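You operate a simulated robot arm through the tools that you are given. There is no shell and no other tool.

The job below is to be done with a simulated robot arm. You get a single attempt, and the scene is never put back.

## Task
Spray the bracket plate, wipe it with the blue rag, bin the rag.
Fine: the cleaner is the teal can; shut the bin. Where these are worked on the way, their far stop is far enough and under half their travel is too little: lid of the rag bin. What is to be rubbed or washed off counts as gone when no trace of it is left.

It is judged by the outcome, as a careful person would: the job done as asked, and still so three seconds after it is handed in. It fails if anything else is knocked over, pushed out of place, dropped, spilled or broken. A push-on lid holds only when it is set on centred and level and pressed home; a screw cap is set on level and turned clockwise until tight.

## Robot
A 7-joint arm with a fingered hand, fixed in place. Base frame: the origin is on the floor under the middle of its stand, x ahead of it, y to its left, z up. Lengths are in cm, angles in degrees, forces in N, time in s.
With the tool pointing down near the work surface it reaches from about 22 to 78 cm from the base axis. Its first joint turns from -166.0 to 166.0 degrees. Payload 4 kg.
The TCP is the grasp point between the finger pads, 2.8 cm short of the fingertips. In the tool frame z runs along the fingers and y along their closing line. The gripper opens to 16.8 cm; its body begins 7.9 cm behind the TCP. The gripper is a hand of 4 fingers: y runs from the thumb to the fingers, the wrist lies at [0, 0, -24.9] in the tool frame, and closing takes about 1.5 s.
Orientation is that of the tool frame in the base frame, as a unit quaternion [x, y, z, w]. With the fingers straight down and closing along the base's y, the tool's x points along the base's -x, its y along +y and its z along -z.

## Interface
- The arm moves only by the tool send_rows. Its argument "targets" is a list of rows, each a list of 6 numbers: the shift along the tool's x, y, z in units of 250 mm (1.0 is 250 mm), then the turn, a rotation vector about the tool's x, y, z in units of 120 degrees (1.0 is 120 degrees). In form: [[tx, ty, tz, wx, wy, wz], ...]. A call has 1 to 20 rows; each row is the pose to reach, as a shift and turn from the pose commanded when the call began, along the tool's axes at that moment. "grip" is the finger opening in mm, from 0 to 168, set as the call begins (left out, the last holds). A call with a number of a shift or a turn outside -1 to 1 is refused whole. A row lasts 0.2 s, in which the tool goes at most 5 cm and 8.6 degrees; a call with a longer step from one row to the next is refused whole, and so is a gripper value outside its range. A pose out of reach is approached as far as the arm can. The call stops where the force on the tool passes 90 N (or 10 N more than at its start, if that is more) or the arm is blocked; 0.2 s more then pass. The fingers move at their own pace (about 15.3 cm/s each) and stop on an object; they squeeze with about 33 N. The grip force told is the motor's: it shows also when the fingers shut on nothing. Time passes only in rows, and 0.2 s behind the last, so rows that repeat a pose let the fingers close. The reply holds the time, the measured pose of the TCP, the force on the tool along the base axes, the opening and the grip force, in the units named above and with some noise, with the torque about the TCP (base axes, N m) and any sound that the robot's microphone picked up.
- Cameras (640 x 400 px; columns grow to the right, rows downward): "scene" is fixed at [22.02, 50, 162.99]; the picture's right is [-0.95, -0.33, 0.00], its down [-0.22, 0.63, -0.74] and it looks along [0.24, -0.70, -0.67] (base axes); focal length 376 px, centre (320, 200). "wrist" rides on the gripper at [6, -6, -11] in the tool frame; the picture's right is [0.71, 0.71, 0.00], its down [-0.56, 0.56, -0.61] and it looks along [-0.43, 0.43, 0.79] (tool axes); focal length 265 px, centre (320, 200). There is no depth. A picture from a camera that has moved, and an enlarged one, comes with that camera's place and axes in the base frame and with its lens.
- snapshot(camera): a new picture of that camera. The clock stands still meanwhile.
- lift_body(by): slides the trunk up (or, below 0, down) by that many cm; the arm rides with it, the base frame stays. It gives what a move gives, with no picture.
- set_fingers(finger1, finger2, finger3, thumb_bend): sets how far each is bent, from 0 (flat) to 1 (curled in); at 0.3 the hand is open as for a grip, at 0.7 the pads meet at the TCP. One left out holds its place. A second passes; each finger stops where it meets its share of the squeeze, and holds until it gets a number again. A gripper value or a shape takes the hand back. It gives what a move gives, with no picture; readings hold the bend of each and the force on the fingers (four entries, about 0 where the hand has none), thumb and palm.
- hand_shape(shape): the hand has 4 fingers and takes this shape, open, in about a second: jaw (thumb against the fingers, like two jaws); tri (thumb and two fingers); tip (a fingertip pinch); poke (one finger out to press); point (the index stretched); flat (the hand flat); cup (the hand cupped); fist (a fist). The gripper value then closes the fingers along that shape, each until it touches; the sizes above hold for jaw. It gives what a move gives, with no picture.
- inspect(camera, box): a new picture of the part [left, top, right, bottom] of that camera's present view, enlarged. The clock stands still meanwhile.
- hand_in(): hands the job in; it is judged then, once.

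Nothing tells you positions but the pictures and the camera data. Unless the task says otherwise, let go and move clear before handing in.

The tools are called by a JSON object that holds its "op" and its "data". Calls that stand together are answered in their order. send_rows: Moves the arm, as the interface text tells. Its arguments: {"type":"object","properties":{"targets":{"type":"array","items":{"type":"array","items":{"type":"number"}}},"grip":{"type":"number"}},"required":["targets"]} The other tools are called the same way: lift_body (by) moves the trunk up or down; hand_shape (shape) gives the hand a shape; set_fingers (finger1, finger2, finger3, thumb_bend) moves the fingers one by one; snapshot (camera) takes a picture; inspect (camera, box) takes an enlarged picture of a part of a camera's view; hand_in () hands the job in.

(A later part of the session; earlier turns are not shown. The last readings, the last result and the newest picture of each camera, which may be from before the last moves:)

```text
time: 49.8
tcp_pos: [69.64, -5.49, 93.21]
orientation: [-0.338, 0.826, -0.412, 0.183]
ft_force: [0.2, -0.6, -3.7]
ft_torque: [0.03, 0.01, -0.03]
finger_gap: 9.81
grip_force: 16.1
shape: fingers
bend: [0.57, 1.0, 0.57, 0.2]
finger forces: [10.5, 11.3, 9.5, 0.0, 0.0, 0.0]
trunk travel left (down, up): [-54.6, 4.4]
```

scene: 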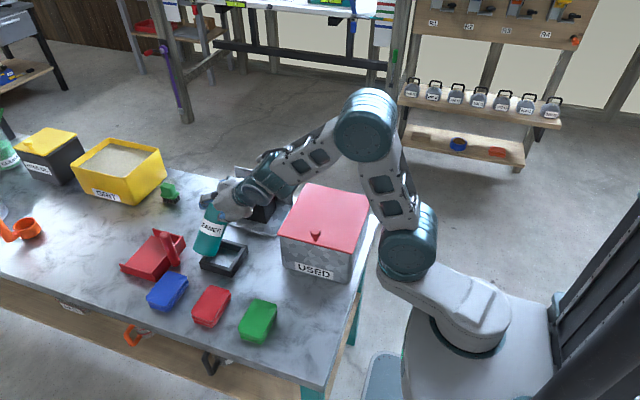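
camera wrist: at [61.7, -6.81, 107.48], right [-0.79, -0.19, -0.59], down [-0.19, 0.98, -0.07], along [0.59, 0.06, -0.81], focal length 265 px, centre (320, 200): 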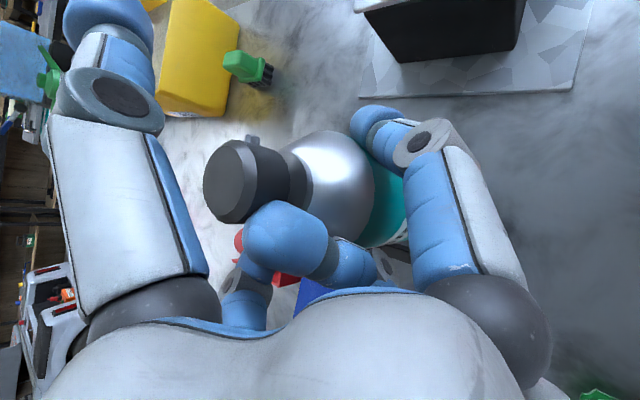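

{"op": "send_rows", "data": {"targets": [[0.0002, 0.0064, 0.0047, 0, 0, 0], [0.0003, 0.0129, 0.0095, 0, 0, 0], [0.0003, 0.0129, 0.0095, 0, 0, 0]]}}

{"op": "inspect", "data": {"camera": "scene", "box": [190, 215, 260, 275]}}

```text
time: 50.6
tcp_pos: [69.61, -5.43, 92.78]
orientation: [-0.338, 0.827, -0.411, 0.182]
ft_force: [0.0, -0.2, -3.0]
ft_torque: [0.02, 0.01, 0.0]
finger_gap: 9.82
grip_force: 15.7
shape: fingers
bend: [0.57, 1.0, 0.57, 0.2]
finger forces: [10.5, 11.4, 9.4, 0.0, 0.0, 0.0]
trunk travel left (down, up): [-54.6, 4.4]
```

```text
6.67 times, centred on (225, 245) of scene
camera zoom: at [22.02, 50.0, 162.99], right [-0.95, -0.33, 0.0], down [-0.22, 0.63, -0.74], along [0.24, -0.7, -0.67], focal length 2507 px, centre (953, -100)
```

zoom: 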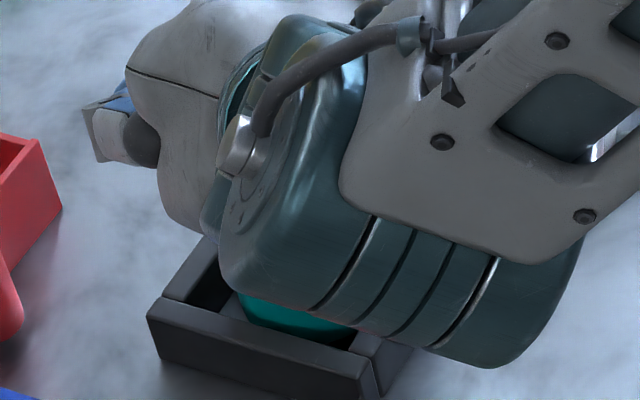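

{"op": "send_rows", "data": {"targets": [[0.0002, 0.0064, 0.0047, 0, 0, 0], [0.0003, 0.0113, 0.0083, 0, 0, 0], [0.0003, 0.0113, 0.0083, 0, 0, 0]]}}

```text
time: 51.4
tcp_pos: [69.56, -5.43, 92.32]
orientation: [-0.338, 0.826, -0.412, 0.182]
ft_force: [-0.4, 0.0, -3.2]
ft_torque: [0.01, 0.02, -0.02]
finger_gap: 9.83
grip_force: 15.7
shape: fingers
bend: [0.57, 1.0, 0.57, 0.2]
finger forces: [10.5, 11.3, 9.6, 0.0, 0.1, 0.1]
trunk travel left (down, up): [-54.6, 4.4]
```

{"op": "send_rows", "data": {"targets": [[0.0001, 0.0048, 0.0036, 0, 0, 0], [0.0003, 0.0097, 0.0071, 0, 0, 0], [0.0003, 0.0097, 0.0071, 0, 0, 0]]}}

{"op": "inspect", "data": {"camera": "scene", "box": [190, 215, 260, 275]}}

{"op": "snapshot", "data": {"camera": "wrist"}}

```text
time: 52.2
tcp_pos: [69.65, -5.35, 92.1]
orientation: [-0.338, 0.827, -0.411, 0.182]
ft_force: [-0.4, -0.7, -3.0]
ft_torque: [0.02, 0.01, 0.04]
finger_gap: 9.8
grip_force: 15.9
shape: fingers
bend: [0.57, 1.0, 0.57, 0.2]
finger forces: [10.5, 11.4, 9.5, 0.0, 0.0, 0.1]
trunk travel left (down, up): [-54.6, 4.4]
```

```text
6.67 times, centred on (225, 245) of scene
camera zoom: at [22.02, 50.0, 162.99], right [-0.95, -0.33, 0.0], down [-0.22, 0.63, -0.74], along [0.24, -0.7, -0.67], focal length 2507 px, centre (953, -100)
```

zoom: 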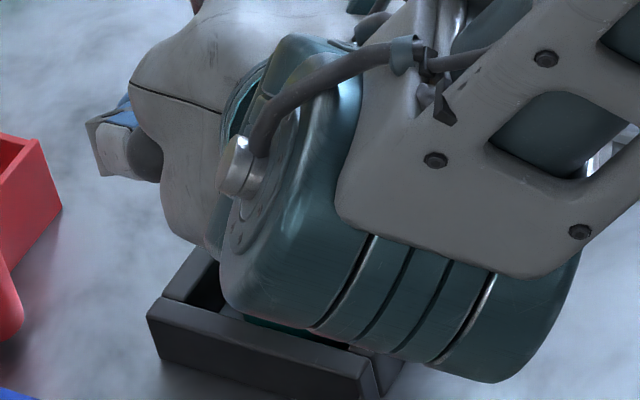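

```text
taken
camera wrist: at [61.45, -6.06, 103.36], right [-0.79, -0.19, -0.59], down [-0.19, 0.98, -0.07], along [0.59, 0.06, -0.81], focal length 265 px, centre (320, 200)
```

wrist: 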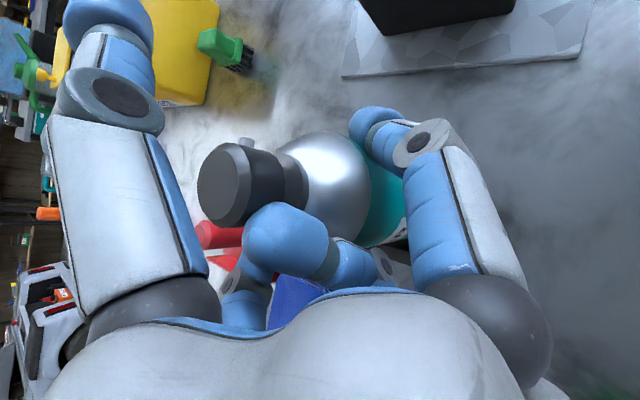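

{"op": "send_rows", "data": {"targets": [[0.0001, 0.0048, 0.0036, 0, 0, 0], [0.0002, 0.0081, 0.0059, 0, 0, 0], [0.0002, 0.0081, 0.0059, 0, 0, 0]]}}

```text
time: 53.0
tcp_pos: [69.51, -5.36, 92.0]
orientation: [-0.337, 0.827, -0.412, 0.183]
ft_force: [0.7, -1.4, 5.0]
ft_torque: [0.01, -0.06, -0.02]
finger_gap: 9.79
grip_force: 16.2
shape: fingers
bend: [0.57, 1.0, 0.57, 0.2]
finger forces: [10.9, 11.6, 9.9, 0.0, 0.0, 0.0]
trunk travel left (down, up): [-54.6, 4.4]
```

Contact with the tray floor: the vertical force jumped by about 8 N and the lateral force is small. I'll open fingers 1 and 3 gently and watch that the can stays upright.

{"op": "set_fingers", "data": {"finger1": 0.53, "finger3": 0.53}}

{"op": "inspect", "data": {"camera": "wrist", "box": [160, 80, 480, 280]}}

```text
time: 54.0
tcp_pos: [69.44, -5.31, 91.81]
orientation: [-0.337, 0.827, -0.412, 0.183]
ft_force: [-0.4, 0.0, -0.1]
ft_torque: [-0.05, 0.01, 0.04]
finger_gap: 10.12
grip_force: 0.1
shape: fingers
bend: [0.53, 1.0, 0.53, 0.2]
finger forces: [0.0, 0.0, 0.0, 0.1, 0.0, 0.1]
trunk travel left (down, up): [-54.6, 4.4]
```

```text
2.00 times, centred on (320, 180) of wrist
camera zoom: at [61.35, -6.04, 103.11], right [-0.79, -0.19, -0.59], down [-0.19, 0.98, -0.07], along [0.59, 0.06, -0.81], focal length 531 px, centre (320, 240)
```

zoom: 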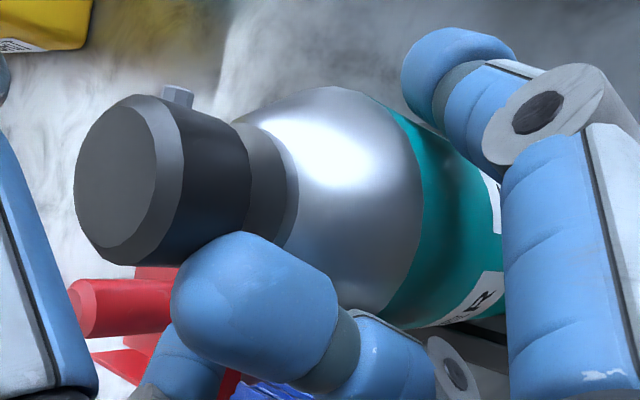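

{"op": "set_fingers", "data": {"finger1": 0.4, "finger3": 0.4, "thumb_bend": 0.1}}

{"op": "send_rows", "data": {"targets": [[0, 0, -0.04, 0, 0, 0], [0, 0, -0.1, 0, 0, 0], [0, 0, -0.2, 0, 0, 0], [0, 0, -0.3, 0, 0, 0], [0, 0, -0.4, 0, 0, 0], [0, 0, -0.5, 0, 0, 0], [0, 0, -0.5, 0, 0, 0]]}}

{"op": "snapshot", "data": {"camera": "wrist"}}

{"op": "snapshot", "data": {"camera": "scene"}}

```text
time: 55.0
tcp_pos: [69.53, -5.38, 91.85]
orientation: [-0.337, 0.827, -0.411, 0.183]
ft_force: [-0.9, -0.1, -0.7]
ft_torque: [0.01, -0.01, 0.02]
finger_gap: 12.52
grip_force: 0.1
shape: fingers
bend: [0.4, 1.0, 0.4, 0.1]
finger forces: [0.1, 0.0, 0.0, 0.0, 0.0, 0.0]
trunk travel left (down, up): [-54.6, 4.4]
```

```text
time: 56.6
tcp_pos: [62.28, 1.63, 99.33]
orientation: [-0.338, 0.826, -0.412, 0.183]
ft_force: [-1.0, 0.1, -0.5]
ft_torque: [-0.02, 0.01, -0.02]
finger_gap: 12.55
grip_force: 0.0
shape: fingers
bend: [0.4, 1.0, 0.4, 0.1]
finger forces: [0.1, 0.1, 0.0, 0.0, 0.0, 0.0]
trunk travel left (down, up): [-54.6, 4.4]
```

```text
taken
camera wrist: at [54.08, 0.93, 110.61], right [-0.79, -0.19, -0.59], down [-0.19, 0.98, -0.07], along [0.59, 0.06, -0.81], focal length 265 px, centre (320, 200)
```

wrist: 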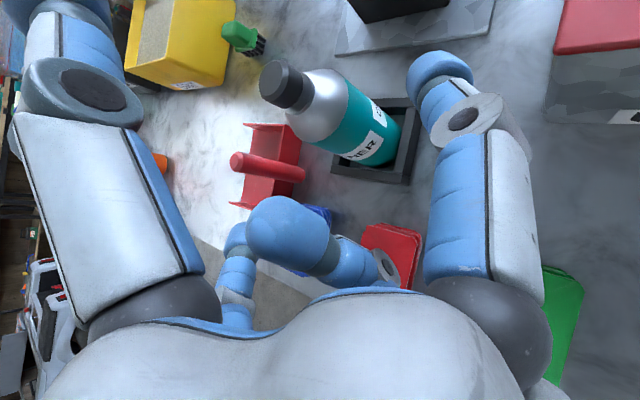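

```text
taken
```

scene: 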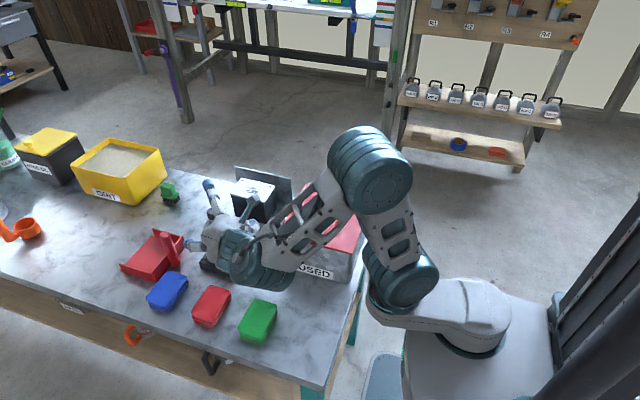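

The can is back in its tray and standing free. Next I'll open the bin before picking up the rag, so I'll bring the hand upright near the bin and look closely at the lid knob.

{"op": "send_rows", "data": {"targets": [[0.052, -0.025, -0.0486, -0.0464, 0.0206, 0.0381], [0.104, -0.05, -0.0971, -0.0929, 0.0412, 0.0762], [0.156, -0.075, -0.1457, -0.1393, 0.0619, 0.1143], [0.208, -0.1, -0.1942, -0.1858, 0.0825, 0.1524], [0.26, -0.124, -0.2428, -0.2322, 0.1031, 0.1904], [0.312, -0.149, -0.2913, -0.2787, 0.1237, 0.2285], [0.364, -0.174, -0.3399, -0.3251, 0.1444, 0.2666], [0.416, -0.199, -0.3884, -0.3716, 0.165, 0.3047], [0.468, -0.224, -0.437, -0.418, 0.1856, 0.3428], [0.468, -0.224, -0.437, -0.418, 0.1856, 0.3428]]}}

{"op": "hand_shape", "data": {"shape": "tip"}}

{"op": "snapshot", "data": {"camera": "wrist"}}

{"op": "snapshot", "data": {"camera": "scene"}}

```text
time: 58.8
tcp_pos: [49.91, -3.24, 110.12]
orientation: [0.002, 1.0, 0.0, 0.0]
ft_force: [0.0, -0.5, 0.2]
ft_torque: [-0.03, 0.02, -0.03]
finger_gap: 12.55
grip_force: 0.0
shape: fingers
bend: [0.4, 1.0, 0.4, 0.1]
finger forces: [0.1, 0.0, 0.0, 0.0, 0.0, 0.1]
out of reach, approached as far as the arm can: row 9
trunk travel left (down, up): [-54.6, 4.4]
```

```text
time: 59.7
tcp_pos: [49.92, -3.18, 110.04]
orientation: [0.001, 1.0, 0.0, 0.0]
ft_force: [-0.8, 0.1, 0.4]
ft_torque: [-0.02, 0.03, -0.03]
finger_gap: 16.81
grip_force: 0.0
shape: tip
bend: [0.11, 0.3, 0.11, 0.3]
finger forces: [0.1, 0.1, 0.1, 0.0, 0.0, 0.0]
trunk travel left (down, up): [-54.6, 4.4]
```

```text
taken
camera wrist: at [43.88, -9.08, 121.05], right [-0.71, 0.71, 0.0], down [0.56, 0.56, 0.61], along [0.44, 0.43, -0.79], focal length 265 px, centre (320, 200)
```

wrist: 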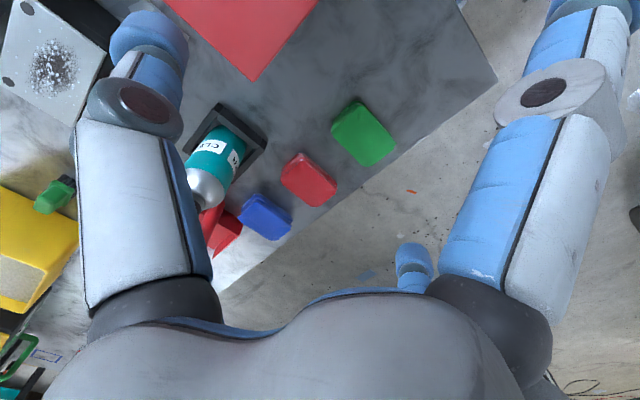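

```text
taken
```

scene: 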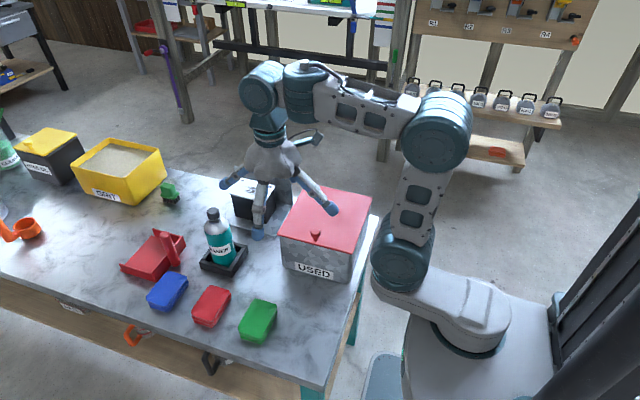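

The "tip" shape uses thumb and finger 2, but for a hinge running along x I'd rather pinch the knob with fingers 1 and 3, so the knob can pivot between the pads. I'll open the others wide and move above the knob for a closer look.

{"op": "set_fingers", "data": {"finger1": 0.4, "finger2": 0.05, "finger3": 0.4, "thumb_bend": 0.05}}

{"op": "send_rows", "data": {"targets": [[0.08, -0.08, 0.04, 0, 0, 0], [0.16, -0.19, 0.1, 0, 0, 0], [0.237, -0.29, 0.16, 0, 0, 0], [0.237, -0.29, 0.2, 0, 0, 0], [0.237, -0.29, 0.2, 0, 0, 0]]}}

{"op": "snapshot", "data": {"camera": "wrist"}}

{"op": "inspect", "data": {"camera": "scene", "box": [250, 120, 390, 290]}}

```text
time: 60.7
tcp_pos: [49.97, -3.11, 110.03]
orientation: [0.002, 1.0, 0.0, 0.0]
ft_force: [0.7, -0.1, 0.0]
ft_torque: [0.01, 0.0, -0.02]
finger_gap: 13.12
grip_force: 0.1
shape: fingers
bend: [0.4, 0.05, 0.4, 0.05]
finger forces: [0.1, 0.0, 0.1, 0.0, 0.0, 0.0]
trunk travel left (down, up): [-54.6, 4.4]
```

```text
time: 61.9
tcp_pos: [44.14, -10.31, 105.02]
orientation: [0.0, 1.0, 0.001, -0.001]
ft_force: [-0.6, -0.4, -0.3]
ft_torque: [-0.02, -0.01, 0.02]
finger_gap: 13.13
grip_force: 0.1
shape: fingers
bend: [0.4, 0.05, 0.4, 0.05]
finger forces: [0.0, 0.0, 0.0, 0.0, 0.1, 0.1]
trunk travel left (down, up): [-54.6, 4.4]
```

```text
taken
camera wrist: at [38.12, -16.27, 116.06], right [-0.71, 0.71, 0.0], down [0.56, 0.56, 0.61], along [0.43, 0.43, -0.79], focal length 265 px, centre (320, 200)
```

wrist: 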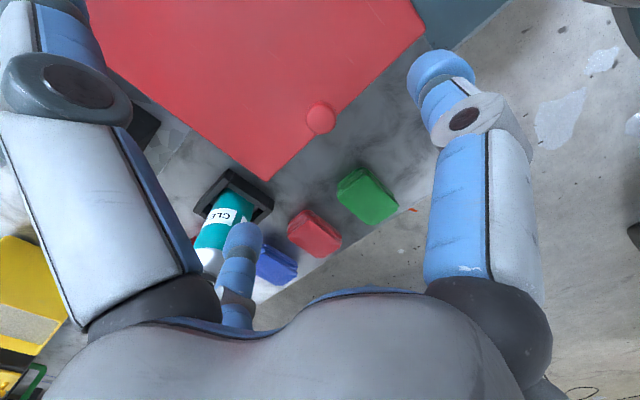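

```text
2.35 times, centred on (320, 205) of scene
camera zoom: at [22.02, 50.0, 162.99], right [-0.95, -0.33, 0.0], down [-0.22, 0.63, -0.74], along [0.24, -0.7, -0.67], focal length 885 px, centre (320, 188)
```

zoom: 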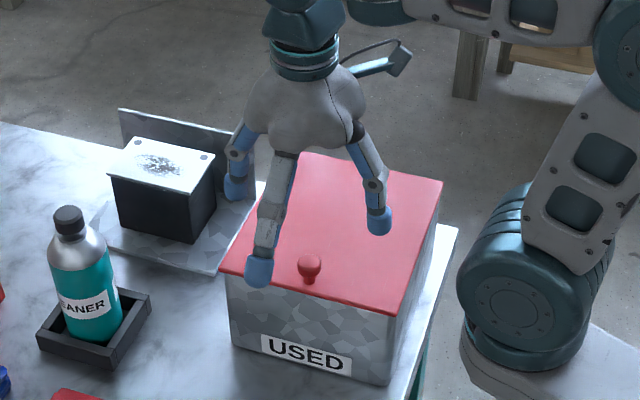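

The knob head is centred at about (43.8, -10.4, 93.9), 2.6 cm above the lid. I'll come down around it, stopping with the fingertips clear of the lid.

{"op": "send_rows", "data": {"targets": [[0.006, -0.002, 0.12, 0, 0, 0], [0.012, -0.005, 0.24, 0, 0, 0], [0.012, -0.005, 0.32, 0, 0, 0], [0.012, -0.005, 0.32, 0, 0, 0]]}}

{"op": "snapshot", "data": {"camera": "wrist"}}

{"op": "inspect", "data": {"camera": "scene", "box": [270, 150, 370, 270]}}

```text
time: 62.9
tcp_pos: [43.96, -10.27, 97.17]
orientation: [0.0, 1.0, 0.001, 0.0]
ft_force: [-0.7, -0.1, -0.2]
ft_torque: [-0.03, 0.02, -0.03]
finger_gap: 13.12
grip_force: 0.0
shape: fingers
bend: [0.4, 0.05, 0.4, 0.05]
finger forces: [0.0, 0.0, 0.0, 0.0, 0.1, 0.0]
trunk travel left (down, up): [-54.6, 4.4]
```

```text
taken
camera wrist: at [37.82, -16.2, 108.19], right [-0.71, 0.71, 0.0], down [0.56, 0.56, 0.61], along [0.43, 0.43, -0.79], focal length 265 px, centre (320, 200)
```

wrist: 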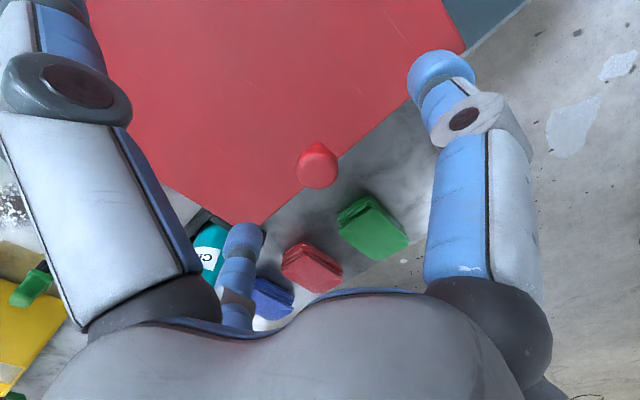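

```text
3.33 times, centred on (320, 210) of scene
camera zoom: at [22.02, 50.0, 162.99], right [-0.95, -0.33, 0.0], down [-0.22, 0.63, -0.74], along [0.24, -0.7, -0.67], focal length 1253 px, centre (320, 167)
```

zoom: 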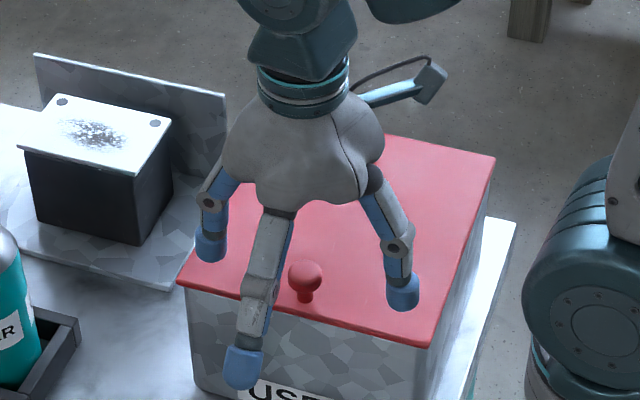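

{"op": "send_rows", "data": {"targets": [[0.004, -0.005, 0.04, 0, 0, 0], [0.008, -0.01, 0.075, 0, 0, 0], [0.008, -0.01, 0.096, 0, 0, 0], [0.008, -0.01, 0.096, 0, 0, 0]]}}

{"op": "set_fingers", "data": {"finger1": 0.8, "finger3": 0.8}}

{"op": "snapshot", "data": {"camera": "wrist"}}

{"op": "inspect", "data": {"camera": "scene", "box": [270, 150, 370, 270]}}

```text
time: 63.9
tcp_pos: [43.83, -10.64, 95.0]
orientation: [0.001, 1.0, 0.001, 0.003]
ft_force: [9.6, -1.8, 47.7]
ft_torque: [-0.19, 3.03, 0.24]
finger_gap: 13.16
grip_force: 24.8
shape: fingers
bend: [0.38, 0.05, 0.4, 0.05]
finger forces: [44.6, 0.1, 3.8, 0.1, 0.0, 0.0]
trunk travel left (down, up): [-54.6, 4.4]
```

```text
time: 64.9
tcp_pos: [43.59, -10.51, 94.86]
orientation: [0.001, 1.0, 0.0, 0.003]
ft_force: [-4.1, -0.9, 47.4]
ft_torque: [-0.21, -1.22, 0.05]
finger_gap: 13.06
grip_force: 23.9
shape: fingers
bend: [0.35, 0.05, 0.39, 0.05]
finger forces: [15.5, 0.1, 31.6, 0.0, 0.0, 0.1]
trunk travel left (down, up): [-54.6, 4.4]
```

```text
taken
camera wrist: at [37.35, -16.5, 105.84], right [-0.71, 0.71, 0.0], down [0.56, 0.56, 0.62], along [0.44, 0.43, -0.79], focal length 265 px, centre (320, 200)
```

wrist: 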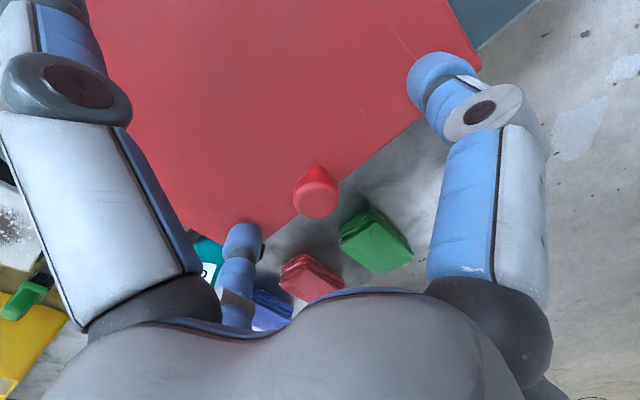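

```text
3.33 times, centred on (320, 210) of scene
camera zoom: at [22.02, 50.0, 162.99], right [-0.95, -0.33, 0.0], down [-0.22, 0.63, -0.74], along [0.24, -0.7, -0.67], focal length 1253 px, centre (320, 167)
```

zoom: 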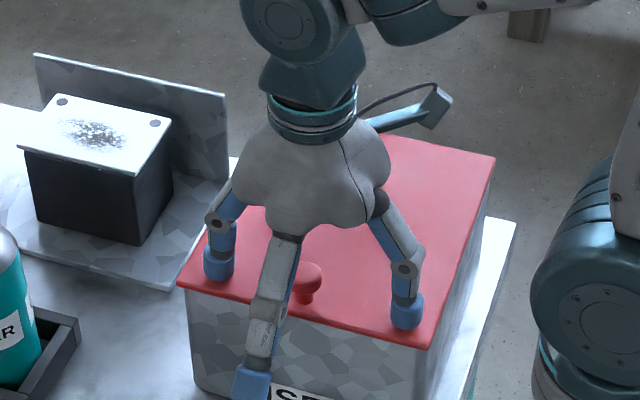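

The fingertips touched the closed lid earlier than I expected, because they reach lower when half open. I'll hold them, lift 1.5 cm, then close around the knob from there.

{"op": "set_fingers", "data": {"finger1": 0.38, "finger3": 0.38}}

{"op": "send_rows", "data": {"targets": [[0, 0, -0.03, 0, 0, 0], [0, 0, -0.06, 0, 0, 0], [0, 0, -0.06, 0, 0, 0]]}}

{"op": "set_fingers", "data": {"finger1": 0.58, "finger3": 0.58}}

{"op": "snapshot", "data": {"camera": "wrist"}}

{"op": "inspect", "data": {"camera": "scene", "box": [270, 150, 370, 270]}}

```text
time: 65.9
tcp_pos: [43.79, -10.64, 94.89]
orientation: [0.0, 1.0, 0.0, 0.003]
ft_force: [13.2, -1.5, 53.1]
ft_torque: [-0.24, 3.69, 0.27]
finger_gap: 13.18
grip_force: 26.4
shape: fingers
bend: [0.36, 0.05, 0.39, 0.05]
finger forces: [52.0, 0.1, 1.4, 0.0, 0.1, 0.0]
trunk travel left (down, up): [-54.6, 4.4]
```

```text
time: 66.7
tcp_pos: [43.59, -10.64, 96.2]
orientation: [0.001, 1.0, 0.0, 0.0]
ft_force: [0.1, -0.2, -1.1]
ft_torque: [0.0, 0.01, 0.0]
finger_gap: 13.27
grip_force: 0.0
shape: fingers
bend: [0.38, 0.05, 0.38, 0.05]
finger forces: [0.0, 0.0, 0.0, 0.0, 0.1, 0.1]
trunk travel left (down, up): [-54.6, 4.4]
```

```text
time: 67.7
tcp_pos: [43.6, -10.61, 96.25]
orientation: [0.002, 1.0, 0.001, 0.0]
ft_force: [-0.3, -0.5, 0.4]
ft_torque: [0.0, 0.01, -0.02]
finger_gap: 11.73
grip_force: 0.1
shape: fingers
bend: [0.57, 0.05, 0.57, 0.05]
finger forces: [0.0, 0.0, 0.0, 0.0, 0.1, 0.0]
trunk travel left (down, up): [-54.6, 4.4]
```

```text
taken
camera wrist: at [37.57, -16.55, 107.22], right [-0.71, 0.71, 0.0], down [0.56, 0.56, 0.62], along [0.44, 0.43, -0.79], focal length 265 px, centre (320, 200)
```

wrist: 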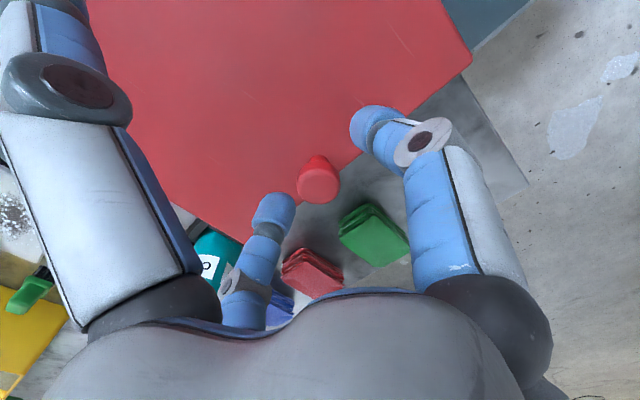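

```text
3.33 times, centred on (320, 210) of scene
camera zoom: at [22.02, 50.0, 162.99], right [-0.95, -0.33, 0.0], down [-0.22, 0.63, -0.74], along [0.24, -0.7, -0.67], focal length 1253 px, centre (320, 167)
```

zoom: 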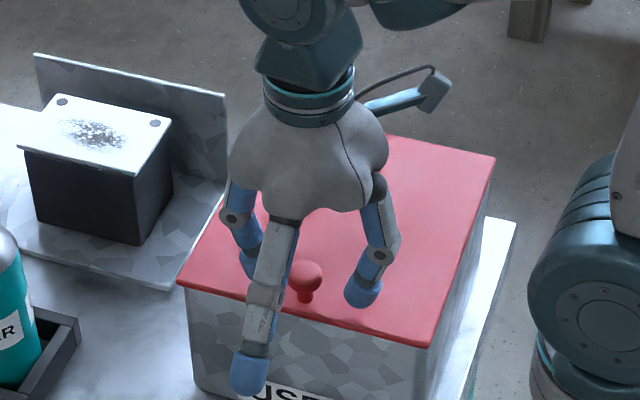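

{"op": "send_rows", "data": {"targets": [[0, 0, 0.015, 0, 0, 0], [0, 0, 0.03, 0, 0, 0], [0, 0, 0.036, 0, 0, 0], [0, 0, 0.036, 0, 0, 0]]}}

{"op": "set_fingers", "data": {"finger1": 0.8, "finger3": 0.8}}

{"op": "inspect", "data": {"camera": "wrist", "box": [220, 80, 460, 280]}}

{"op": "inspect", "data": {"camera": "scene", "box": [270, 150, 370, 270]}}

```text
time: 68.7
tcp_pos: [43.56, -10.59, 95.34]
orientation: [0.001, 1.0, 0.0, 0.002]
ft_force: [0.2, 0.2, 16.9]
ft_torque: [-0.04, 0.24, -0.03]
finger_gap: 11.69
grip_force: 8.0
shape: fingers
bend: [0.57, 0.05, 0.57, 0.05]
finger forces: [10.6, 0.1, 5.6, 0.0, 0.0, 0.0]
trunk travel left (down, up): [-54.6, 4.4]
```

```text
time: 69.7
tcp_pos: [43.72, -10.61, 95.43]
orientation: [0.001, 1.0, 0.0, 0.0]
ft_force: [1.7, -2.1, -1.4]
ft_torque: [-0.05, -0.09, -0.01]
finger_gap: 11.18
grip_force: 9.7
shape: fingers
bend: [0.66, 0.05, 0.64, 0.05]
finger forces: [9.5, 0.0, 10.4, 0.1, 0.0, 0.1]
trunk travel left (down, up): [-54.6, 4.4]
```

```text
2.00 times, centred on (340, 180) of wrist
camera zoom: at [37.57, -16.58, 106.27], right [-0.71, 0.71, 0.0], down [0.56, 0.56, 0.62], along [0.44, 0.43, -0.79], focal length 531 px, centre (280, 240)
```

zoom: 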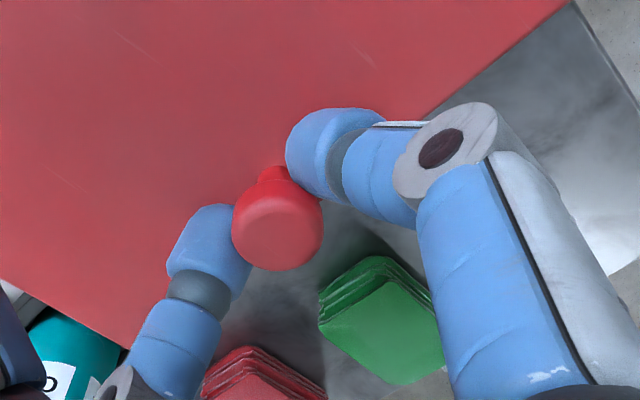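

```text
3.33 times, centred on (320, 210) of scene
camera zoom: at [22.02, 50.0, 162.99], right [-0.95, -0.33, 0.0], down [-0.22, 0.63, -0.74], along [0.24, -0.7, -0.67], focal length 1253 px, centre (320, 167)
```

zoom: 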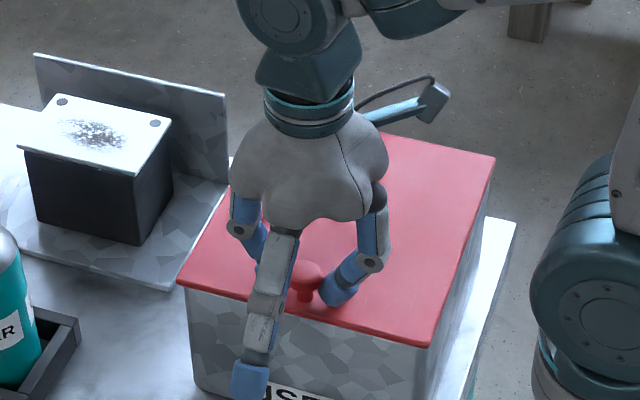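

The knob is pinched at about 10 N per finger. I'll lift along the lid's arc, assuming the hinge is at the back edge, going about 20° first.

{"op": "send_rows", "data": {"targets": [[0, -0.003, -0.03, 0, 0, 0], [0, -0.013, -0.068, 0, 0, 0], [0, -0.022, -0.1, 0, 0, 0], [0, -0.032, -0.135, 0, 0, 0], [0, -0.045, -0.168, 0, 0, 0], [0, -0.057, -0.2, 0, 0, 0], [0, -0.071, -0.231, 0, 0, 0], [0, -0.087, -0.262, 0, 0, 0], [0, -0.087, -0.262, 0, 0, 0]]}}

{"op": "snapshot", "data": {"camera": "wrist"}}

{"op": "inspect", "data": {"camera": "scene", "box": [250, 120, 390, 290]}}

```text
time: 71.7
tcp_pos: [43.56, -12.74, 101.84]
orientation: [0.001, 1.0, 0.0, 0.0]
ft_force: [1.3, 4.7, 0.7]
ft_torque: [0.09, -0.1, 0.03]
finger_gap: 11.2
grip_force: 8.8
shape: fingers
bend: [0.67, 0.05, 0.64, 0.05]
finger forces: [8.0, 0.0, 9.7, 0.0, 0.1, 0.0]
trunk travel left (down, up): [-54.6, 4.4]
```

```text
taken
camera wrist: at [37.53, -18.68, 112.79], right [-0.71, 0.71, 0.0], down [0.56, 0.56, 0.62], along [0.44, 0.43, -0.79], focal length 265 px, centre (320, 200)
```

wrist: 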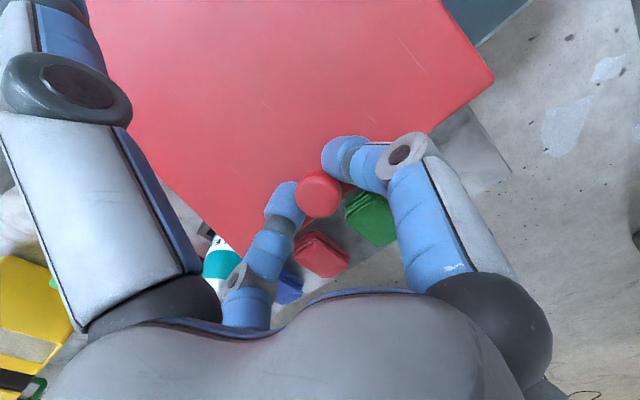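

```text
2.35 times, centred on (320, 205) of scene
camera zoom: at [22.02, 50.0, 162.99], right [-0.95, -0.33, 0.0], down [-0.22, 0.63, -0.74], along [0.24, -0.7, -0.67], focal length 885 px, centre (320, 188)
```

zoom: 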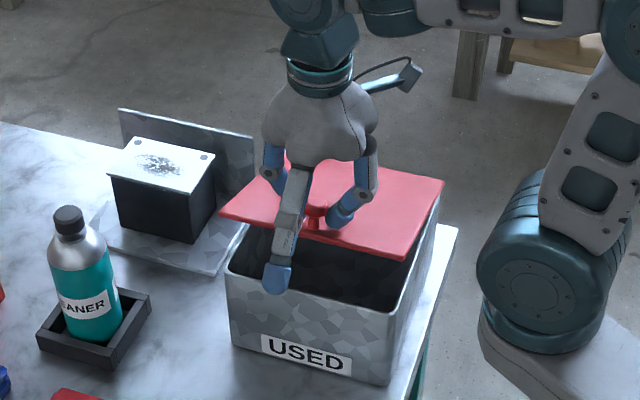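

The lid is swinging up nicely and the bin behaves as hinged at the back. I'll continue along the arc to about 50°.

{"op": "send_rows", "data": {"targets": [[0, -0.016, -0.03, 0, 0, 0], [0, -0.034, -0.06, 0, 0, 0], [0, -0.052, -0.089, 0, 0, 0], [0, -0.07, -0.116, 0, 0, 0], [0, -0.095, -0.143, 0, 0, 0], [0, -0.118, -0.169, 0, 0, 0], [0, -0.142, -0.195, 0, 0, 0], [0, -0.166, -0.218, 0, 0, 0], [0, -0.194, -0.24, 0, 0, 0], [0, -0.222, -0.26, 0, 0, 0], [0, -0.25, -0.281, 0, 0, 0], [0, -0.278, -0.3, 0, 0, 0], [0, -0.278, -0.3, 0, 0, 0]]}}

{"op": "snapshot", "data": {"camera": "wrist"}}

{"op": "inspect", "data": {"camera": "scene", "box": [250, 100, 390, 290]}}

```text
time: 74.5
tcp_pos: [43.52, -19.79, 109.17]
orientation: [0.002, 1.0, 0.001, 0.0]
ft_force: [-0.2, -0.7, -2.0]
ft_torque: [-0.01, -0.01, -0.03]
finger_gap: 11.13
grip_force: 6.2
shape: fingers
bend: [0.68, 0.05, 0.65, 0.05]
finger forces: [6.8, 0.0, 6.6, 0.0, 0.0, 0.0]
trunk travel left (down, up): [-54.6, 4.4]
```

```text
taken
camera wrist: at [37.48, -25.8, 120.2], right [-0.71, 0.71, 0.0], down [0.56, 0.56, 0.62], along [0.44, 0.43, -0.79], focal length 265 px, centre (320, 200)
```

wrist: 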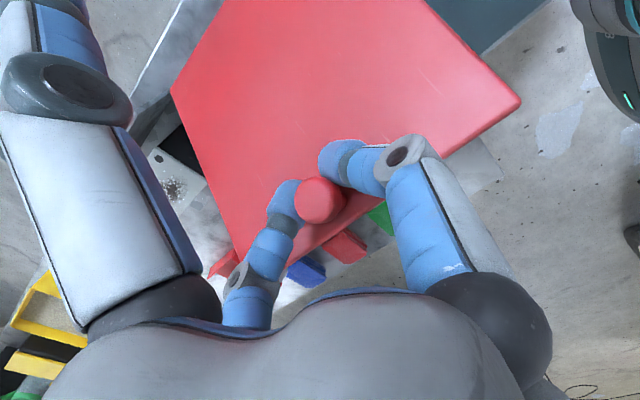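

```text
2.11 times, centred on (320, 195) of scene
camera zoom: at [22.02, 50.0, 162.99], right [-0.95, -0.33, 0.0], down [-0.22, 0.63, -0.74], along [0.24, -0.7, -0.67], focal length 792 px, centre (320, 210)
```

zoom: 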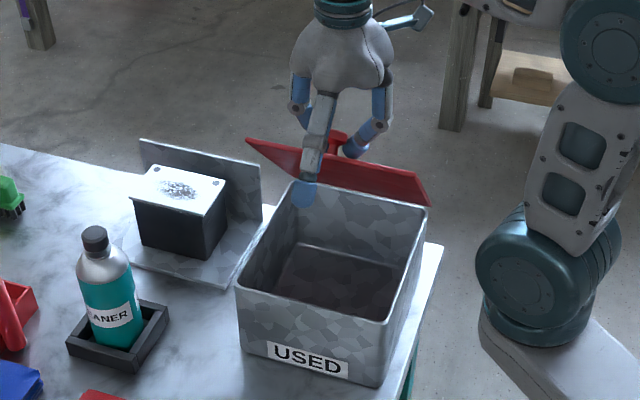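

The lid is at about 50° with no strain. I'll carry on toward vertical.

{"op": "send_rows", "data": {"targets": [[0, -0.031, -0.017, 0, 0, 0], [0, -0.062, -0.034, 0, 0, 0], [0, -0.093, -0.048, 0, 0, 0], [0, -0.124, -0.062, 0, 0, 0], [0, -0.157, -0.074, 0, 0, 0], [0, -0.19, -0.084, 0, 0, 0], [0, -0.224, -0.093, 0, 0, 0], [0, -0.257, -0.102, 0, 0, 0], [0, -0.291, -0.107, 0, 0, 0], [0, -0.326, -0.112, 0, 0, 0], [0, -0.36, -0.116, 0, 0, 0], [0, -0.395, -0.118, 0, 0, 0], [0, -0.395, -0.118, 0, 0, 0]]}}

{"op": "snapshot", "data": {"camera": "wrist"}}

{"op": "inspect", "data": {"camera": "scene", "box": [240, 60, 400, 270]}}

```text
time: 77.3
tcp_pos: [43.43, -29.68, 112.22]
orientation: [0.001, 1.0, 0.001, -0.001]
ft_force: [0.2, 1.1, -1.6]
ft_torque: [0.04, -0.03, -0.05]
finger_gap: 11.06
grip_force: 5.9
shape: fingers
bend: [0.71, 0.05, 0.66, 0.05]
finger forces: [5.6, 0.1, 6.3, 0.0, 0.1, 0.0]
trunk travel left (down, up): [-54.6, 4.4]
```

```text
taken
camera wrist: at [37.5, -35.61, 123.2], right [-0.71, 0.71, 0.0], down [0.56, 0.56, 0.61], along [0.44, 0.43, -0.79], focal length 265 px, centre (320, 200)
```

wrist: 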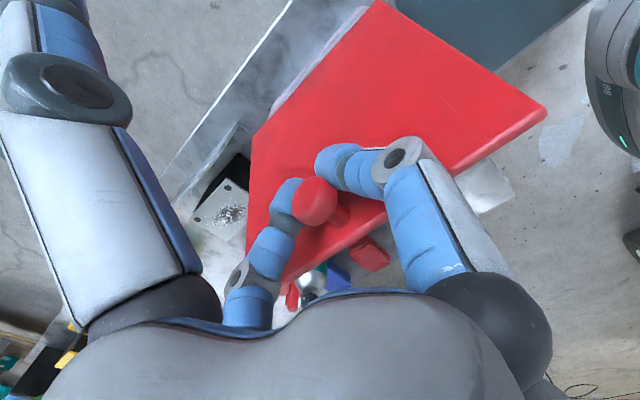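

```text
1.90 times, centred on (320, 165) of scene
camera zoom: at [22.02, 50.0, 162.99], right [-0.95, -0.33, 0.0], down [-0.22, 0.63, -0.74], along [0.24, -0.7, -0.67], focal length 716 px, centre (320, 267)
```

zoom: 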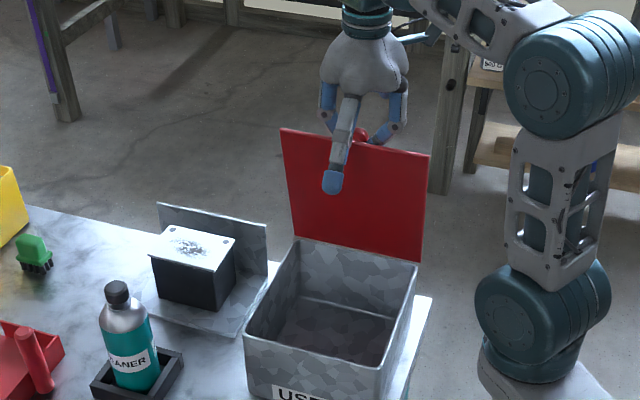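

The lid is near 80°. I'll keep following the arc past vertical and watch for the far stop.

{"op": "send_rows", "data": {"targets": [[0, -0.035, 0.0, 0, 0, 0], [0, -0.07, 0.001, 0, 0, 0], [0, -0.105, 0.004, 0, 0, 0], [0, -0.14, 0.008, 0, 0, 0], [0, -0.173, 0.014, 0, 0, 0], [0, -0.206, 0.022, 0, 0, 0], [0, -0.206, 0.022, 0, 0, 0]]}}

{"op": "inspect", "data": {"camera": "scene", "box": [240, 60, 400, 270]}}

{"op": "snapshot", "data": {"camera": "wrist"}}

```text
time: 78.9
tcp_pos: [43.59, -34.91, 111.55]
orientation: [0.001, 1.0, 0.001, 0.0]
ft_force: [0.6, 1.2, -1.5]
ft_torque: [0.02, -0.02, 0.05]
finger_gap: 11.06
grip_force: 5.2
shape: fingers
bend: [0.71, 0.05, 0.67, 0.05]
finger forces: [5.0, 0.1, 5.7, 0.0, 0.1, 0.1]
trunk travel left (down, up): [-54.6, 4.4]
```

```text
1.90 times, centred on (320, 165) of scene
camera zoom: at [22.02, 50.0, 162.99], right [-0.95, -0.33, 0.0], down [-0.22, 0.63, -0.74], along [0.24, -0.7, -0.67], focal length 716 px, centre (320, 267)
```

zoom: 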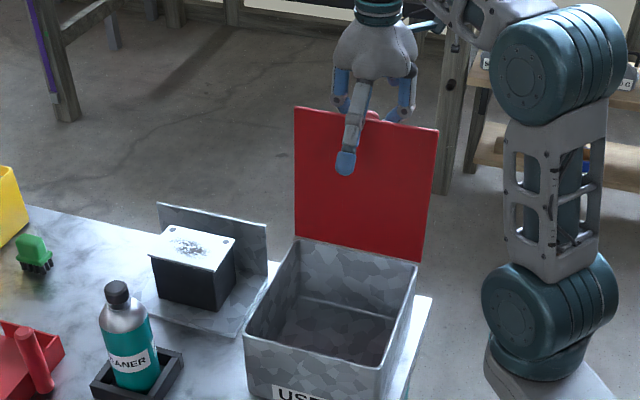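

```text
taken
camera wrist: at [37.49, -40.77, 122.63], right [-0.71, 0.71, 0.0], down [0.56, 0.56, 0.62], along [0.44, 0.43, -0.79], focal length 265 px, centre (320, 200)
```

wrist: 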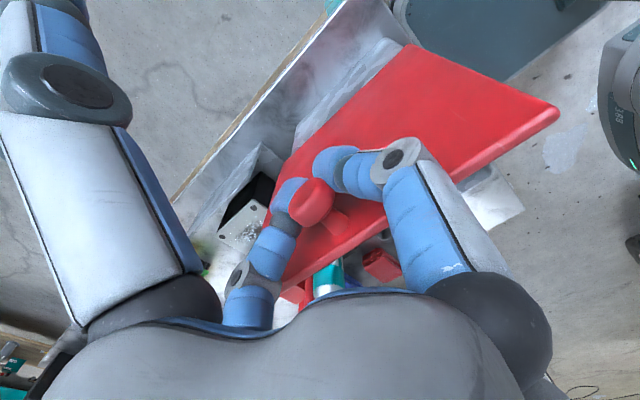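

{"op": "send_rows", "data": {"targets": [[0, -0.033, 0.008, 0, 0, 0], [0, -0.066, 0.018, 0, 0, 0], [0, -0.1, 0.03, 0, 0, 0], [0, -0.132, 0.044, 0, 0, 0], [0, -0.132, 0.044, 0, 0, 0]]}}

{"op": "inspect", "data": {"camera": "scene", "box": [240, 60, 400, 270]}}

```text
time: 80.1
tcp_pos: [43.64, -38.09, 110.46]
orientation: [0.001, 1.0, 0.001, 0.0]
ft_force: [2.2, 1.2, -1.8]
ft_torque: [0.01, -0.02, 0.05]
finger_gap: 11.07
grip_force: 5.8
shape: fingers
bend: [0.72, 0.05, 0.67, 0.05]
finger forces: [4.7, 0.1, 6.1, 0.1, 0.0, 0.0]
trunk travel left (down, up): [-54.6, 4.4]
```

```text
1.90 times, centred on (320, 165) of scene
camera zoom: at [22.02, 50.0, 162.99], right [-0.95, -0.33, 0.0], down [-0.22, 0.63, -0.74], along [0.24, -0.7, -0.67], focal length 716 px, centre (320, 267)
```

zoom: 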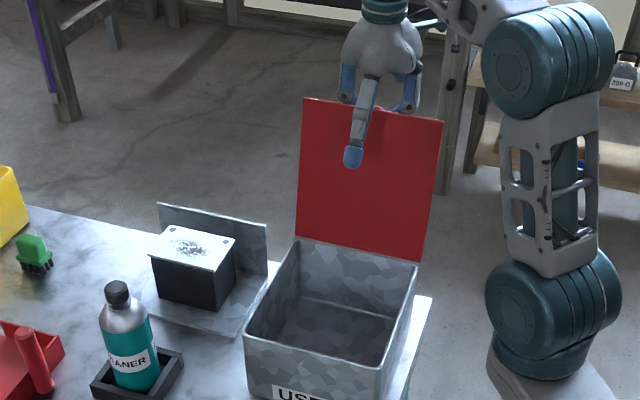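

{"op": "send_rows", "data": {"targets": [[0, -0.031, 0.014, 0, 0, 0], [0, -0.062, 0.029, 0, 0, 0], [0, -0.092, 0.047, 0, 0, 0], [0, -0.122, 0.066, 0, 0, 0], [0, -0.122, 0.066, 0, 0, 0]]}}

{"op": "inspect", "data": {"camera": "scene", "box": [240, 60, 400, 270]}}

{"op": "snapshot", "data": {"camera": "wrist"}}

```text
time: 81.3
tcp_pos: [43.67, -41.05, 108.87]
orientation: [0.001, 1.0, 0.001, 0.001]
ft_force: [0.0, 5.5, -3.0]
ft_torque: [0.02, 0.02, 0.06]
finger_gap: 11.06
grip_force: 4.5
shape: fingers
bend: [0.72, 0.05, 0.69, 0.05]
finger forces: [4.4, 0.0, 5.1, 0.0, 0.1, 0.0]
trunk travel left (down, up): [-54.6, 4.4]
```

```text
1.90 times, centred on (320, 165) of scene
camera zoom: at [22.02, 50.0, 162.99], right [-0.95, -0.33, 0.0], down [-0.22, 0.63, -0.74], along [0.24, -0.7, -0.67], focal length 716 px, centre (320, 267)
```

zoom: 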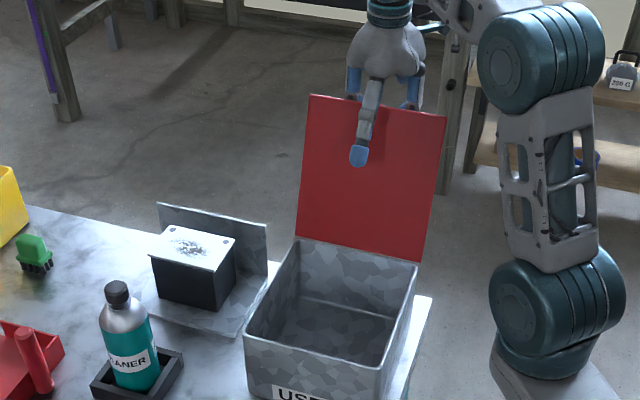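

```text
taken
camera wrist: at [37.53, -46.98, 119.88], right [-0.71, 0.71, 0.0], down [0.56, 0.56, 0.61], along [0.43, 0.43, -0.79], focal length 265 px, centre (320, 200)
```

wrist: 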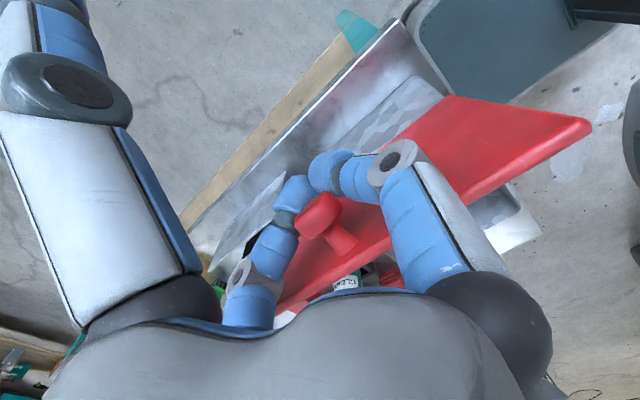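

The lid has reached its far stop at about 108° (some push-back now), so it'll rest open. I'll release the knob and raise the trunk to lift the hand clear.

{"op": "set_fingers", "data": {"finger1": 0.45, "finger3": 0.45}}

{"op": "lift_body", "data": {"by": 4.3}}

{"op": "inspect", "data": {"camera": "scene", "box": [240, 60, 400, 270]}}

{"op": "snapshot", "data": {"camera": "wrist"}}

```text
time: 82.3
tcp_pos: [43.58, -41.0, 108.86]
orientation: [0.001, 1.0, 0.0, 0.0]
ft_force: [-1.0, -0.1, -0.7]
ft_torque: [0.01, -0.01, 0.01]
finger_gap: 12.65
grip_force: 0.2
shape: fingers
bend: [0.45, 0.05, 0.45, 0.05]
finger forces: [0.1, 0.0, 0.0, 0.1, 0.0, 0.0]
trunk travel left (down, up): [-54.6, 4.4]
```

```text
time: 83.2
tcp_pos: [43.59, -40.88, 113.31]
orientation: [0.001, 1.0, 0.0, 0.001]
ft_force: [0.5, 0.5, 0.3]
ft_torque: [0.03, -0.04, 0.03]
finger_gap: 12.61
grip_force: 0.1
shape: fingers
bend: [0.45, 0.05, 0.45, 0.05]
finger forces: [0.1, 0.0, 0.0, 0.1, 0.0, 0.0]
trunk travel left (down, up): [-58.9, 0.1]
```

```text
1.90 times, centred on (320, 165) of scene
camera zoom: at [22.02, 50.0, 162.99], right [-0.95, -0.33, 0.0], down [-0.22, 0.63, -0.74], along [0.24, -0.7, -0.67], focal length 716 px, centre (320, 267)
```

zoom: 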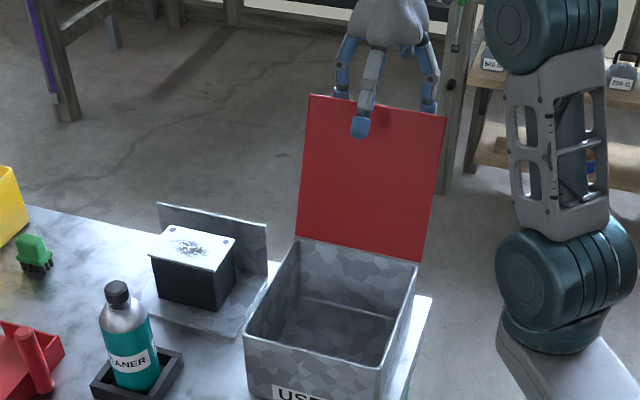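

```text
taken
camera wrist: at [37.49, -47.03, 124.2], right [-0.71, 0.71, 0.0], down [0.56, 0.56, 0.61], along [0.43, 0.43, -0.79], focal length 265 px, centre (320, 200)
```

wrist: 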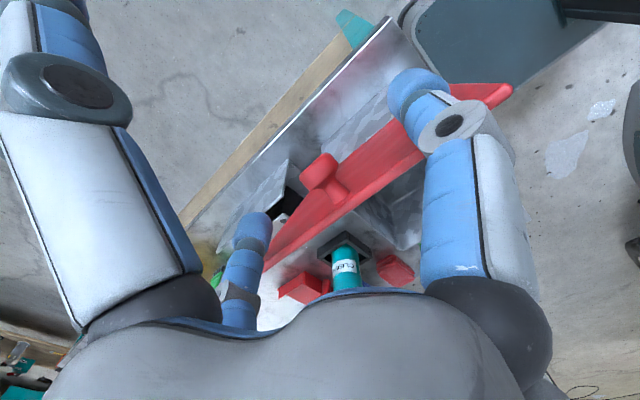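

The lid stays open by itself. I'll flatten the fingers to clear its top edge and move forward over it.

{"op": "set_fingers", "data": {"finger1": 0.0, "finger2": 0.0, "finger3": 0.0, "thumb_bend": 0.0}}

{"op": "send_rows", "data": {"targets": [[0, 0, -0.04, 0, 0, 0], [0, 0, -0.1, 0, 0, 0], [0, 0.02, -0.14, 0, 0, 0], [0, 0.02, -0.14, 0, 0, 0]]}}

{"op": "inspect", "data": {"camera": "scene", "box": [240, 40, 400, 250]}}

```text
time: 84.2
tcp_pos: [43.62, -41.1, 113.29]
orientation: [0.001, 1.0, 0.002, 0.0]
ft_force: [-0.2, -0.4, 0.0]
ft_torque: [0.01, 0.04, -0.04]
finger_gap: 16.3
grip_force: 0.0
shape: fingers
bend: [0.0, 0.0, 0.0, 0.0]
finger forces: [0.0, 0.1, 0.0, 0.1, 0.1, 0.0]
trunk travel left (down, up): [-58.9, 0.1]
```

```text
time: 85.2
tcp_pos: [43.44, -40.52, 116.82]
orientation: [0.0, 1.0, 0.002, 0.0]
ft_force: [-0.7, 0.1, 0.6]
ft_torque: [0.01, 0.01, -0.03]
finger_gap: 16.32
grip_force: 0.0
shape: fingers
bend: [0.0, 0.0, 0.0, 0.0]
finger forces: [0.0, 0.0, 0.1, 0.1, 0.0, 0.0]
trunk travel left (down, up): [-58.9, 0.1]
```

```text
1.90 times, centred on (320, 145) of scene
camera zoom: at [22.02, 50.0, 162.99], right [-0.95, -0.33, 0.0], down [-0.22, 0.63, -0.74], along [0.24, -0.7, -0.67], focal length 716 px, centre (320, 305)
```

zoom: 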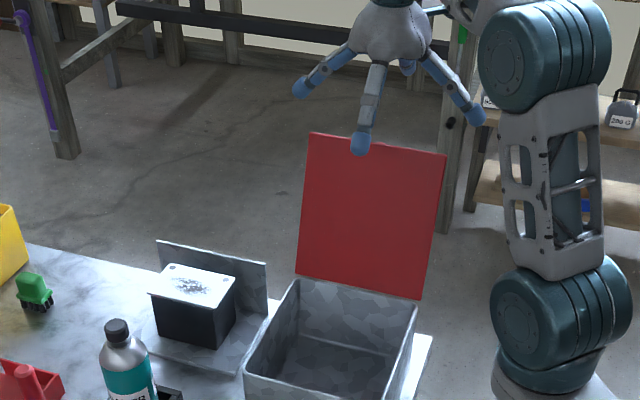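

The hand is above the open lid. I'll move forward over it, away from the bin, then over to the rags.

{"op": "send_rows", "data": {"targets": [[0, 0.16, 0, 0, 0, 0], [0, 0.32, 0, 0, 0, 0], [0, 0.48, 0, 0, 0, 0], [0, 0.64, 0, 0, 0, 0], [-0.08, 0.8, 0, 0, 0, 0], [-0.2, 0.94, 0.05, 0, 0, 0], [-0.2, 0.94, 0.05, 0, 0, 0]]}}

{"op": "send_rows", "data": {"targets": [[-0.13, 0.13, 0.04, 0, 0, 0], [-0.26, 0.26, 0.08, 0, 0, 0], [-0.39, 0.39, 0.12, 0, 0, 0], [-0.52, 0.52, 0.18, 0, 0, 0], [-0.65, 0.62, 0.28, 0, 0, 0], [-0.76, 0.7, 0.38, 0, 0, 0], [-0.84, 0.76, 0.46, 0, 0, 0], [-0.84, 0.76, 0.46, 0, 0, 0]], "grip": 168}}

{"op": "snapshot", "data": {"camera": "wrist"}}

{"op": "snapshot", "data": {"camera": "scene"}}

```text
time: 86.8
tcp_pos: [48.57, -17.1, 115.5]
orientation: [0.001, 1.0, 0.001, 0.0]
ft_force: [-0.7, 0.2, 0.1]
ft_torque: [-0.01, -0.01, 0.0]
finger_gap: 16.3
grip_force: 0.1
shape: fingers
bend: [0.0, 0.0, 0.0, 0.0]
finger forces: [0.0, 0.0, 0.0, 0.0, 0.0, 0.1]
trunk travel left (down, up): [-58.9, 0.1]
```

```text
time: 88.6
tcp_pos: [69.8, 1.96, 104.05]
orientation: [0.001, 1.0, 0.0, 0.0]
ft_force: [0.9, -0.7, 0.2]
ft_torque: [0.01, 0.0, -0.03]
finger_gap: 16.81
grip_force: 0.1
shape: tip
bend: [0.11, 0.3, 0.11, 0.3]
finger forces: [0.0, 0.0, 0.0, 0.0, 0.0, 0.0]
trunk travel left (down, up): [-58.9, 0.1]
```

```text
taken
camera wrist: at [63.7, -3.97, 115.07], right [-0.71, 0.71, 0.0], down [0.56, 0.56, 0.61], along [0.44, 0.43, -0.79], focal length 265 px, centre (320, 200)
```

wrist: 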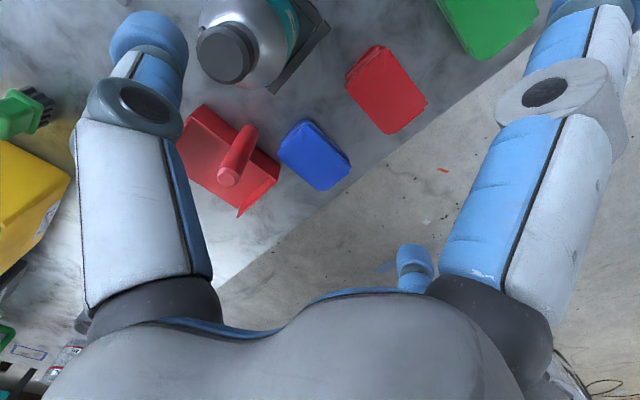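

```text
taken
```

scene: 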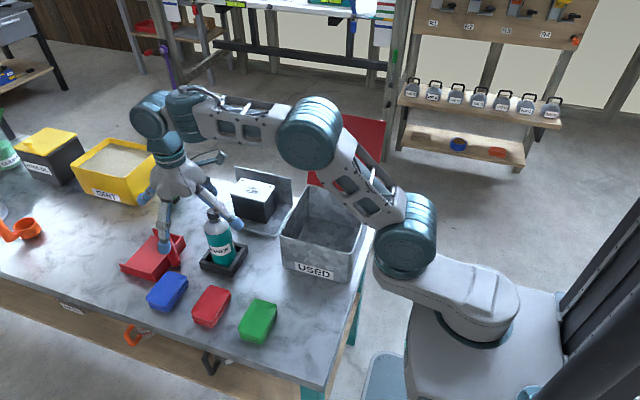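

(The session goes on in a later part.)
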